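You operate a simulated robot arm through the tools that you are given. There is no shell and no other tool. Be economical: measure what you need, move in short steps, check, and stop when the job is done.

Carry out the task below with a simulated robot arm. There is one attempt and no reset: what you move stays moved.

TASK
Open the brown door.
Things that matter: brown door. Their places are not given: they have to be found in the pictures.

It is judged by the outcome, as a careful person would: the job done as asked, and still so three seconds after it is handed in. It fails if anything else is knocked over, pushed out of place, dropped, spilled or broken.

THE ROBOT
A 6-joint arm with a two-finger parallel gripper, fixed in place. Base frame: the origin is at the foot of the arm, x ahead of it, y to its left, z up. Lengths are in cm, angles in rad, forces in N, time in s.
With the tool pointing down near the work surface it reaches from about 10 to 60 cm from the base axis. Its first joint turns from -1.152 to 1.152 rad. Payload 2.9 kg.
Tool frame: the origin (TCP) lies between the finger pads and is the grasp point; the fingertips stand 3 cm ahead of it; z points along the fingers, y is the line along which they close. The gripper opens to 11 cm. The fingers are 2 cm wide and 1 cm thick; the gripper's body (4.8 by 11.2 cm) begins 5.5 cm behind the TCP.
Orientation is told as [roll, pitch, yaw] about the base's x, y, z axes, in that order, counted from this pose: with the fingers straight down and closing along the base's y, the tool's x points along the base's -x, its y along +y and its z along -z.

THE INTERFACE
- The arm moves only by the tool step_arm. Its arguments are lists of equal length, an entry for each row: "rot": the turn, a rotation vector about the tool's x, y, z in rad, a list of three; "offset": the shift along the tool's x, y, z in cm, a list of three; "grip": the finger opening in cm, from 0 to 11. In form: {"rot": [[rx, ry, rz], ...], "offset": [[tx, ty, tz], ...], "grip": [grip, ...]}. A call has 1 to 10 rows; each row is the pose to reach, as a shift and turn from the pose commanded when the call began, along the tool's axes at that moment. A row lasts 0.2 s, in which the tool goes at most 5 cm and 0.15 rad; a call with a longer step from one row to the next is refused whole, and so is a gripper value outside its range. A pose out of reach is approached as far as the arm can. The call stops where the force on the tool passes 40 N (or 10 N more than at its start, if that is more) or the arm is blocked; 0.2 s more then pass. The fingers move at their own pace (about 10.8 cm/s each) and stop on an object; they squeeze with about 29 N. The grip force told is the motor's: it shows also when the fingers shut on nothing. Time passes only in rows, and 0.2 s behind the last, so rows that repeat a pose let the fingers close. It gives the time, the measured TCP pose, the force on the tool (base axes), the opening and the grip force at its end, in the units of the frame above (readings bear some noise).
- Cameras (640 x 400 px; columns grow to the right, rows downward): "scene" is fixed at [4.62, 43.24, 135.56]; the picture's right is [-0.94, -0.33, 0.00], its down [-0.27, 0.77, -0.58] and it looks along [0.19, -0.55, -0.82] (base axes); focal length 340 px, centre (320, 200). "wrist" rides on the gripper at [-3.6, 0, -5.7] in the tool frame; the picture's right is [0.00, -1.00, 0.00], its down [0.97, 0.00, -0.24] and it looks along [0.24, 0.00, 0.97] (tool axes); focal length 218 px, centre (320, 200).
- get_image(camera): a new picture of that camera. No time passes.
- measure_at(camera, pixels): for up to 12 pixels [column, row] of the newest picture of that camera ("zoom" is the newest enlarged one), the place [x, y, z] in the base frame of the surface seen there, good to about 0.2 cm. No time passes.
- inspect(camera, box): a new picture of the part [left, top, right, bottom] of that camera's present view, enlarged. No time passes.
- finish_job(): hands the job in; it is judged then, once.

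Work in short steps. Measure before you move; look again where a grasp or a placing could have gone wrong, and mend it. You have 60 turns and 30 pictures in all, the two below and enlarged ones among them. Open the gripper and draw the arm clear of the work before you hand the job in, unless the task says otherwise; then end with one line.

The tools are called after "Request:" as name(argument=value, ...) on one line, values as JSON. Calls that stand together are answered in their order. step_arm: Moves the arm, as the interface text tells. Its arguments: {"type":"object","properties":{"rot":{"type":"array","items":{"type":"array","items":{"type":"number"}}},"offset":{"type":"array","items":{"type":"array","items":{"type":"number"}}},"grip":{"type":"array","items":{"type":"number"}}},"required":["rot","offset","grip"]} The other tools are called the same way: get_image (camera) takes a picture; measure_at (camera, pixels) gives the place of the surface under pixels of a picture; inspect (camera, box) takes an enlarged picture of a part of a camera's view; finish_job () hands the job in.

At the start:

```text
time_s: 0.0
ee_pos: [38.94, -24.21, 71.71]
tool_rot: [0.0, 0.0, -0.001]
ft_force: [0.1, 0.4, -0.3]
opening: 10.99
grasp_force: 0.1
```

scene: 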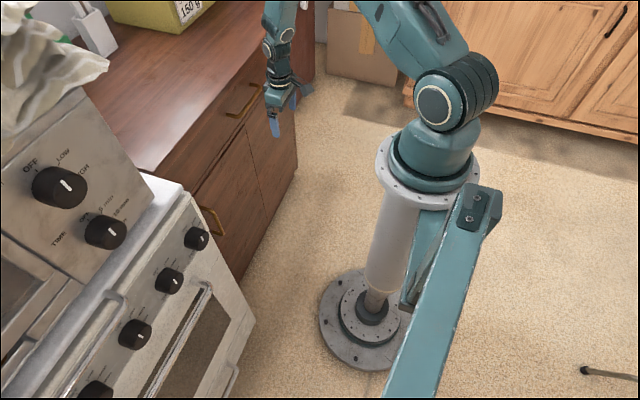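
wrist: 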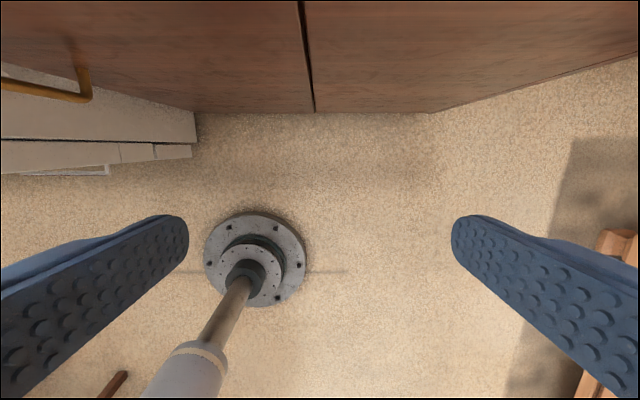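

The scene shows a brown cabinet with a handle near (240,100) and another near (210,220). I'll enlarge that part.

Request:
inspect(camera="scene", box=[140, 40, 320, 280])

Request:
measure_at(camera="scene", pixels=[[240, 100], [212, 220], [200, 210], [246, 130], [262, 195], [295, 165], [270, 75], [194, 190], [150, 165], [235, 275], [248, 320]])

```text
1.67 times, centred on (230, 160) of scene
```

zoom: 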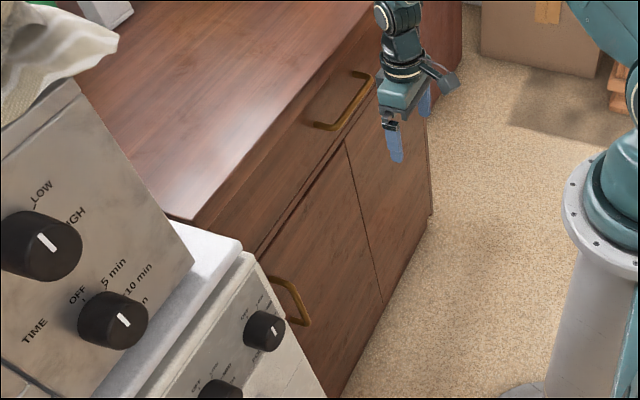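

```text
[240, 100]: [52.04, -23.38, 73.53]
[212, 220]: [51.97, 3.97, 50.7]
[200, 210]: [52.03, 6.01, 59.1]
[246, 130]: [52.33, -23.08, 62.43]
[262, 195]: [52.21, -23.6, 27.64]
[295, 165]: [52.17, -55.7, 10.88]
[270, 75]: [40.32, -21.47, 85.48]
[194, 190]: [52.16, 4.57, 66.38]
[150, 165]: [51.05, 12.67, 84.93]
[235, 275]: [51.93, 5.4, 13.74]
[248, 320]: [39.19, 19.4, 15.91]
```

Request:
inspect(camera="scene", box=[180, 150, 280, 250])

Request:
measure_at(camera="wrist", pixels=[[85, 95], [60, 93], [20, 84], [87, 80], [80, 60], [76, 45], [100, 60], [305, 50], [420, 100], [190, 125], [100, 125], [150, 90]])

```text
4.00 times, centred on (230, 200) of scene
```

zoom: 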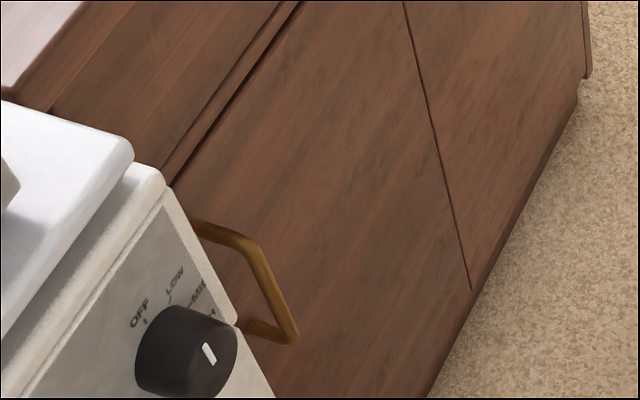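

```text
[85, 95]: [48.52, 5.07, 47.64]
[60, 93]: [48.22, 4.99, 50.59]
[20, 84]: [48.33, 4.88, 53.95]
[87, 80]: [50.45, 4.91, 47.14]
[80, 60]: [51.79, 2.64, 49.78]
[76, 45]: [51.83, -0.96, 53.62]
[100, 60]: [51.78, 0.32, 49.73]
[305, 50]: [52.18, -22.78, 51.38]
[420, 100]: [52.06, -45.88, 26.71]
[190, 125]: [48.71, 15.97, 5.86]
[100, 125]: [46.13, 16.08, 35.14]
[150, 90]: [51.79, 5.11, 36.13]
```

Request:
measure_at(camera="zoom", pixels=[[205, 232], [245, 244], [262, 275], [285, 315], [292, 338], [260, 330], [165, 190], [470, 285], [405, 5], [240, 330], [125, 140], [170, 200]])

Request:
measure_at(camera="scene", pixels=[[181, 182], [186, 200], [210, 230], [253, 320], [205, 285], [150, 180], [222, 190], [190, 150], [297, 100], [310, 60]])

```text
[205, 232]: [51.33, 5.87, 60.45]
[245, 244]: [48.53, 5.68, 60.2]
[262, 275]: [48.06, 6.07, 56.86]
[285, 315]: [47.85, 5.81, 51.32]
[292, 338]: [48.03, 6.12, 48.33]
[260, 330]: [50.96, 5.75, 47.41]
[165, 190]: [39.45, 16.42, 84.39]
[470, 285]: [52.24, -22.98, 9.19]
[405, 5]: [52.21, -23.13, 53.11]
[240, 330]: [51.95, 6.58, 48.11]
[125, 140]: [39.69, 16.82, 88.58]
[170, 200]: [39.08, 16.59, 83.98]
```

```text
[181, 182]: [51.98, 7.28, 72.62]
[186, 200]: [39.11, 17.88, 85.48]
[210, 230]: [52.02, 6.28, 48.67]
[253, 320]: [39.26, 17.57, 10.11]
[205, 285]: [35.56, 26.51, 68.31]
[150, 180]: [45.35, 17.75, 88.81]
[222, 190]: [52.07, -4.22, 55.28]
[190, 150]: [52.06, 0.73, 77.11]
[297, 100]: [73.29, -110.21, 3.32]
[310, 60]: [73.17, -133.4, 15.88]
```

The door's handle is a vertical bar at about x=48.3, y=5.6, z=47.5–60, and the hinge side is at y≈-23. I'll bring the tool in front of the handle and tilt it toward horizontal.

Request:
step_arm(rot=[[0, -0.14, 0], [0, -0.28, 0], [0, -0.42, 0], [0, -0.56, 0], [0, -0.7, 0], [0, -0.84, 0], [0, -0.98, 0], [0, -1.12, 0], [0, -1.26, 0], [0, -1.4, 0]], offset=[[0.7, 2.8, 1.0], [1.4, 5.6, 2], [2.1, 8.4, 3], [2.8, 11.2, 4], [3.5, 14, 5], [4.2, 16.8, 6], [4.9, 19.6, 7], [5.6, 22.4, 8], [6.3, 25.2, 9], [7, 28, 10]], grip=[11, 10, 9, 8, 7, 6, 6, 6, 6, 6])

```text
time_s: 2.2
ee_pos: [47.14, -2.3, 54.94]
tool_rot: [0.007, -1.294, -0.003]
ft_force: [0.4, 0.3, -0.3]
opening: 6.0
grasp_force: 0.0
out of reach, approached as far as the arm can: row 7, 8, 9, 10
```

The arm stopped short at x=47 because those poses were out of reach. I'll look before going on.

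Request:
get_image(camera="scene")

Request:
get_image(camera="wrist")

```text
25 pictures are left
```

scene: 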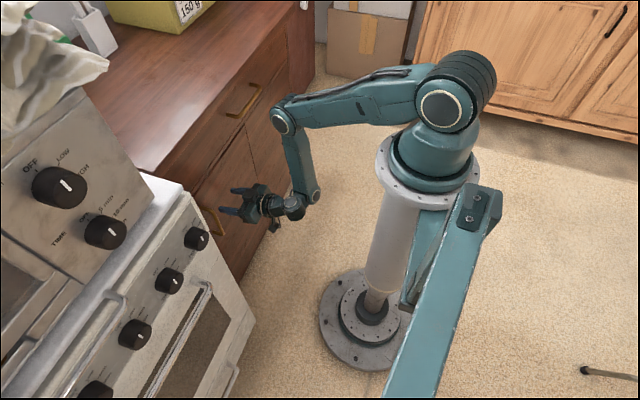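

```text
24 pictures are left
```

wrist: 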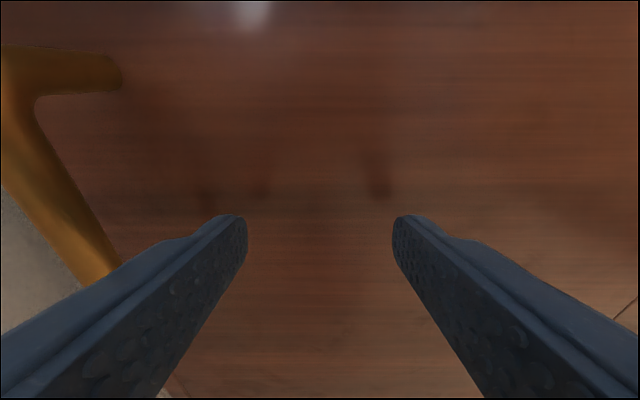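

Horizontal poses close to the base are out of reach, so I'll use about 45° of tilt. I'm backing off while reducing the tilt.

Request:
step_arm(rot=[[0, 0.135, 0], [0, 0.27, 0], [0, 0.405, 0], [0, 0.54, 0], [0, 0.54, 0]], offset=[[-0.4, 0, -2.2], [-0.8, 0, -4.4], [-1.25, 0, -6.6], [-1.66, 0, -8.8], [-1.66, 0, -8.8]], grip=[6, 6, 6, 6, 6])

```text
time_s: 3.4
ee_pos: [39.26, -2.63, 58.69]
tool_rot: [-0.001, -0.756, 0.003]
ft_force: [0.1, 0.1, -0.3]
opening: 6.0
grasp_force: 0.1
```

The pose was reached cleanly. Next I shift sideways to line up with the bar and check through the wrist camera.

Request:
step_arm(rot=[[0, 0, 0], [0, 0, 0], [0, 0, 0]], offset=[[0, 4, 0], [0, 8.3, 0], [0, 8.3, 0]], grip=[6, 6, 6])

Request:
get_image(camera="wrist")

```text
time_s: 4.2
ee_pos: [39.21, 5.59, 58.51]
tool_rot: [-0.002, -0.754, 0.003]
ft_force: [0.3, -0.5, 0.3]
opening: 5.99
grasp_force: 0.0
```

```text
23 pictures are left
```

wrist: 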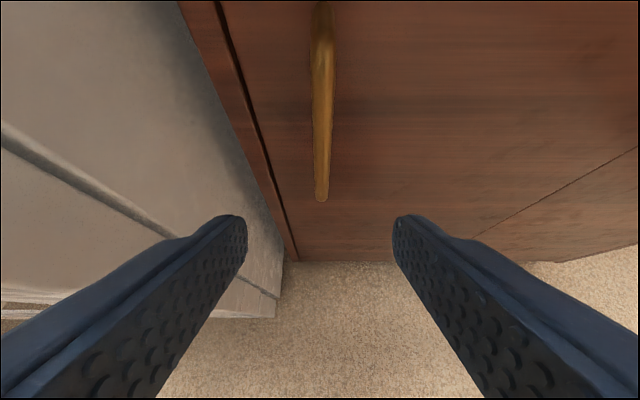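

The bar sits centred between the fingers at column 320, with the door's free edge just to its left. I'll move in to the bar.

Request:
step_arm(rot=[[0, 0, 0], [0, 0, 0], [0, 0, 0], [0, 0, 0]], offset=[[-1.3, 0, 2.9], [-2.6, 0, 5.8], [-3.9, 0, 8.7], [-3.9, 0, 8.7]], grip=[6, 6, 6, 6])

Request:
get_image(camera="wrist")

```text
time_s: 5.2
ee_pos: [48.12, 5.73, 55.04]
tool_rot: [-0.002, -0.754, 0.005]
ft_force: [0.3, -0.1, -0.4]
opening: 5.99
grasp_force: 0.1
```

```text
22 pictures are left
```

wrist: 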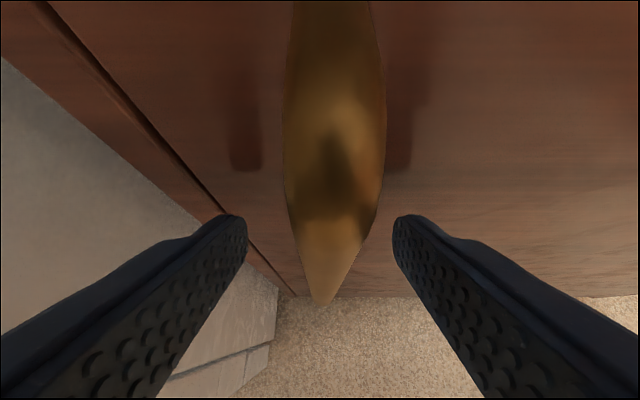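

The bar is between the pads, so I'll close.

Request:
step_arm(rot=[[0, 0, 0], [0, 0, 0], [0, 0, 0]], offset=[[0, 0, 0], [0, 0, 0], [0, 0, 0]], grip=[0, 0, 0])

```text
time_s: 6.0
ee_pos: [48.04, 5.55, 54.99]
tool_rot: [-0.002, -0.754, 0.003]
ft_force: [2.6, -16.5, -1.9]
opening: 1.2
grasp_force: 44.9
```

The bar is held with an opening of 1.2. I'll pull along an arc about the hinge (x≈52, y≈-23), 0.2 rad, turning the hand with it.

Request:
step_arm(rot=[[-0.0342, 0, -0.0365], [-0.0684, 0, -0.0729], [-0.1026, 0, -0.1094], [-0.1368, 0, -0.1458], [-0.1368, 0, -0.1458]], offset=[[1.038, -0.231, -0.974], [2.067, -0.532, -1.94], [3.084, -0.904, -2.893], [4.085, -1.345, -3.833], [4.085, -1.345, -3.833]], grip=[0, 0, 0, 0, 0])

Request:
get_image(camera="scene")

```text
time_s: 7.2
ee_pos: [42.48, 4.19, 54.99]
tool_rot: [-0.009, -0.758, 0.209]
ft_force: [11.5, -30.7, -5.6]
opening: 1.21
grasp_force: 44.0
```

```text
21 pictures are left
```

scene: 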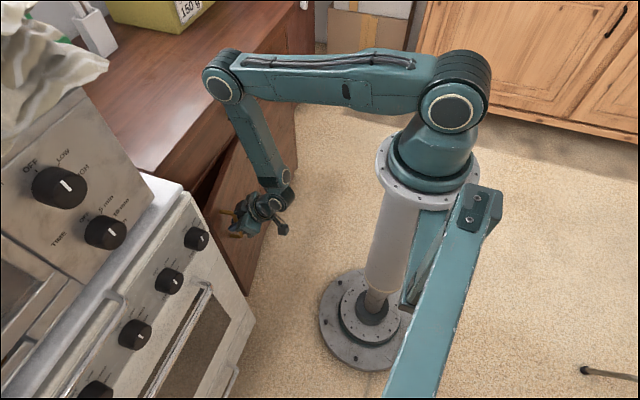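

The door is opening. The side force of -31 N shows the real radius is slightly smaller, so I'll correct for that and turn another 0.3 rad.

Request:
step_arm(rot=[[-0.0343, 0, -0.0364], [-0.0686, 0, -0.0728], [-0.1029, 0, -0.1092], [-0.1372, 0, -0.1456], [-0.1715, 0, -0.182], [-0.2058, 0, -0.2184], [-0.2058, 0, -0.2184]], offset=[[1.003, -0.649, -0.945], [2.016, -0.953, -1.9], [3.016, -1.327, -2.842], [4.003, -1.768, -3.772], [4.969, -2.278, -4.683], [5.918, -2.855, -5.576], [5.918, -2.855, -5.576]], grip=[0, 0, 0, 0, 0, 0, 0])

```text
time_s: 8.8
ee_pos: [34.85, 0.06, 55.04]
tool_rot: [0.01, -0.757, 0.499]
ft_force: [-15.2, 20.3, 32.5]
opening: 1.18
grasp_force: 45.0
```

Measured points fit a radius of 28.85 about (52.2,-23), so I'll restore that radius, ease upward 0.3 and turn another 0.3 rad.

Request:
step_arm(rot=[[-0.0343, 0, -0.0364], [-0.0686, 0, -0.0728], [-0.1029, 0, -0.1092], [-0.1372, 0, -0.1456], [-0.1715, 0, -0.182], [-0.2058, 0, -0.2184], [-0.2058, 0, -0.2184]], offset=[[0.86, 0.073, -1.22], [1.88, -0.236, -2.18], [2.89, -0.616, -3.14], [3.88, -1.066, -4.07], [4.86, -1.586, -5.0], [5.82, -2.169, -5.9], [5.82, -2.169, -5.9]], grip=[0, 0, 0, 0, 0, 0, 0])

Request:
get_image(camera="scene")

```text
time_s: 10.4
ee_pos: [28.67, -6.2, 55.32]
tool_rot: [-0.004, -0.75, 0.809]
ft_force: [2.3, -1.8, -35.0]
opening: 1.18
grasp_force: 44.5
```

```text
20 pictures are left
```

scene: 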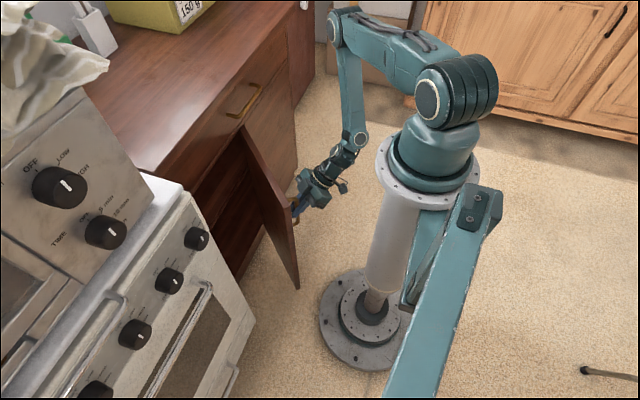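

The door is now at about 46°. I'll ease z back down a little and turn another 0.3 rad.

Request:
step_arm(rot=[[-0.0342, 0, -0.0365], [-0.0684, 0, -0.073], [-0.1026, 0, -0.1095], [-0.1368, 0, -0.146], [-0.171, 0, -0.1825], [-0.2052, 0, -0.219], [-0.2052, 0, -0.219]], offset=[[1.21, -0.187, -0.8], [2.24, -0.494, -1.76], [3.26, -0.872, -2.71], [4.26, -1.316, -3.65], [5.24, -1.831, -4.57], [6.2, -2.414, -5.47], [6.2, -2.414, -5.47]], grip=[0, 0, 0, 0, 0, 0, 0])

Request:
get_image(camera="scene")

```text
time_s: 12.0
ee_pos: [24.81, -13.58, 55.29]
tool_rot: [-0.004, -0.76, 1.106]
ft_force: [-1.6, 0.8, 35.3]
opening: 1.18
grasp_force: 44.5
```

```text
19 pictures are left
```

scene: 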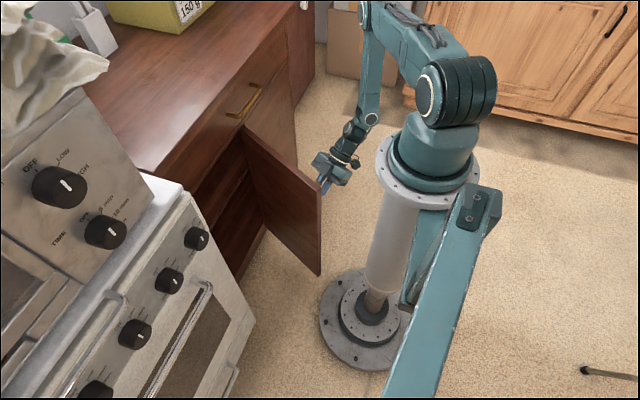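

The door is at about 63° and moving smoothly. One more 0.3 rad turn.

Request:
step_arm(rot=[[-0.0345, 0, -0.0363], [-0.069, 0, -0.0725], [-0.1034, 0, -0.1088], [-0.1378, 0, -0.145], [-0.1723, 0, -0.1813], [-0.2067, 0, -0.2175], [-0.2067, 0, -0.2175]], offset=[[0.95, -0.236, -1.07], [1.97, -0.54, -2.04], [2.98, -0.918, -3.0], [3.97, -1.363, -3.94], [4.95, -1.878, -4.87], [5.9, -2.459, -5.78], [5.9, -2.459, -5.78]], grip=[0, 0, 0, 0, 0, 0, 0])

Request:
get_image(camera="scene")

```text
time_s: 13.6
ee_pos: [23.32, -22.17, 55.25]
tool_rot: [-0.002, -0.751, 1.404]
ft_force: [15.6, -0.4, 5.0]
opening: 1.19
grasp_force: 44.5
```

```text
18 pictures are left
```

scene: 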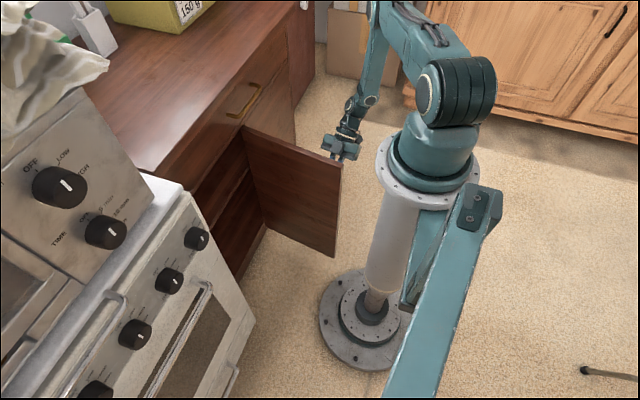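

The door is at about 80°. I'll release slowly and retreat along the finger axis.

Request:
step_arm(rot=[[0, 0, 0], [0, 0, 0], [0, 0, 0], [0, 0, 0], [0, 0, 0], [0, 0, 0], [0, 0, 0]], offset=[[0, 0, 0], [0, 0, 0], [0, 0, 0], [0, 0, -3], [0, 0, -6], [0, 0, -10], [0, 0, -10]], grip=[3, 5, 5, 5, 5, 5, 5])

Request:
get_image(camera="scene")

```text
time_s: 15.2
ee_pos: [25.78, -26.48, 62.57]
tool_rot: [0.012, -0.757, 1.395]
ft_force: [-25.5, -1.2, -0.8]
opening: 6.22
grasp_force: 12.5
out of reach, approached as far as the arm can: row 4, 5, 6, 7
```

```text
17 pictures are left
```

scene: 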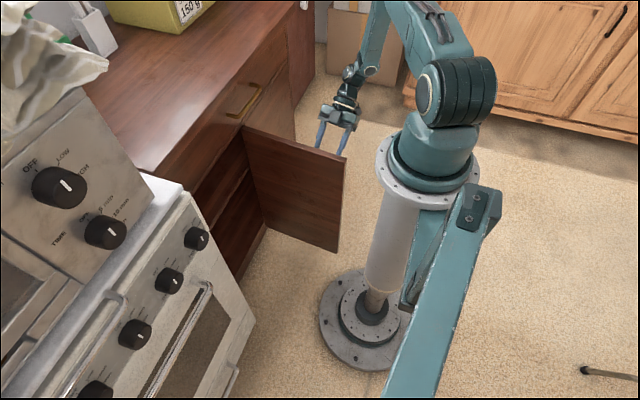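

Reach limited the retreat, and the left finger now leans on the handle. I'll open wider to free it, then lift.

Request:
step_arm(rot=[[0, 0, 0], [0, 0, 0], [0, 0, 0], [0, 0, 0]], offset=[[0, 0, 0], [0, 0, 0], [-1.4, 0, -1.5], [-2.8, 0, -2.9]], grip=[10, 10, 10, 10])

Request:
inspect(camera="scene", box=[240, 60, 420, 280])

```text
time_s: 16.2
ee_pos: [25.89, -26.36, 66.68]
tool_rot: [0.003, -0.756, 1.402]
ft_force: [-0.1, -0.3, -0.2]
opening: 10.0
grasp_force: 0.0
```

```text
1.82 times, centred on (330, 170) of scene
```

zoom: 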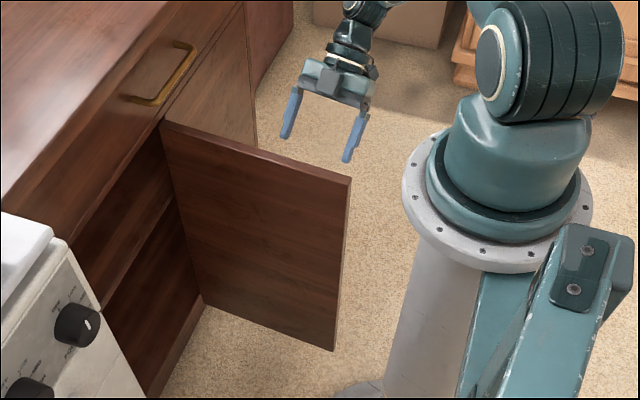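

The hand is free with zero force and the door stays open. I'll lift further clear and check that the door holds.

Request:
step_arm(rot=[[0, 0, 0], [0, 0, 0], [0, 0, 0], [0, 0, 0], [0, 0, 0], [0, 0, 0], [0, 0, 0]], offset=[[-1.8, 0, -1.9], [-3.6, 0, -3.8], [-5.5, 0, -5.8], [-5.5, 0, -5.8], [-5.5, 0, -5.8], [-5.5, 0, -5.8], [-5.5, 0, -5.8]], grip=[10, 10, 10, 10, 10, 10, 10])

Request:
get_image(camera="scene")

Request:
measure_at(camera="scene", pixels=[[335, 200], [265, 170]])

```text
time_s: 17.8
ee_pos: [26.16, -26.32, 74.66]
tool_rot: [0.004, -0.754, 1.401]
ft_force: [0.1, 0.1, 0.6]
opening: 9.99
grasp_force: 0.1
```

```text
15 pictures are left
```

scene: 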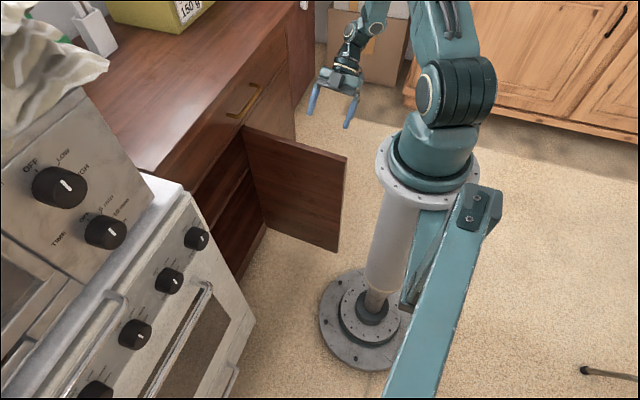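

```text
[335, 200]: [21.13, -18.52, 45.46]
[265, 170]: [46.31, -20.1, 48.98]
```

The door face runs from (46.3,-20.1) to (21.1,-18.5), which is about 86° open and steady. The arm is clear, so I'm handing the job in.

Request:
finish_job()

```text
The job is handed in.
```

The brown door is open to about 86°, the gripper is open and clear of the work, and the last picture shows nothing else moved.
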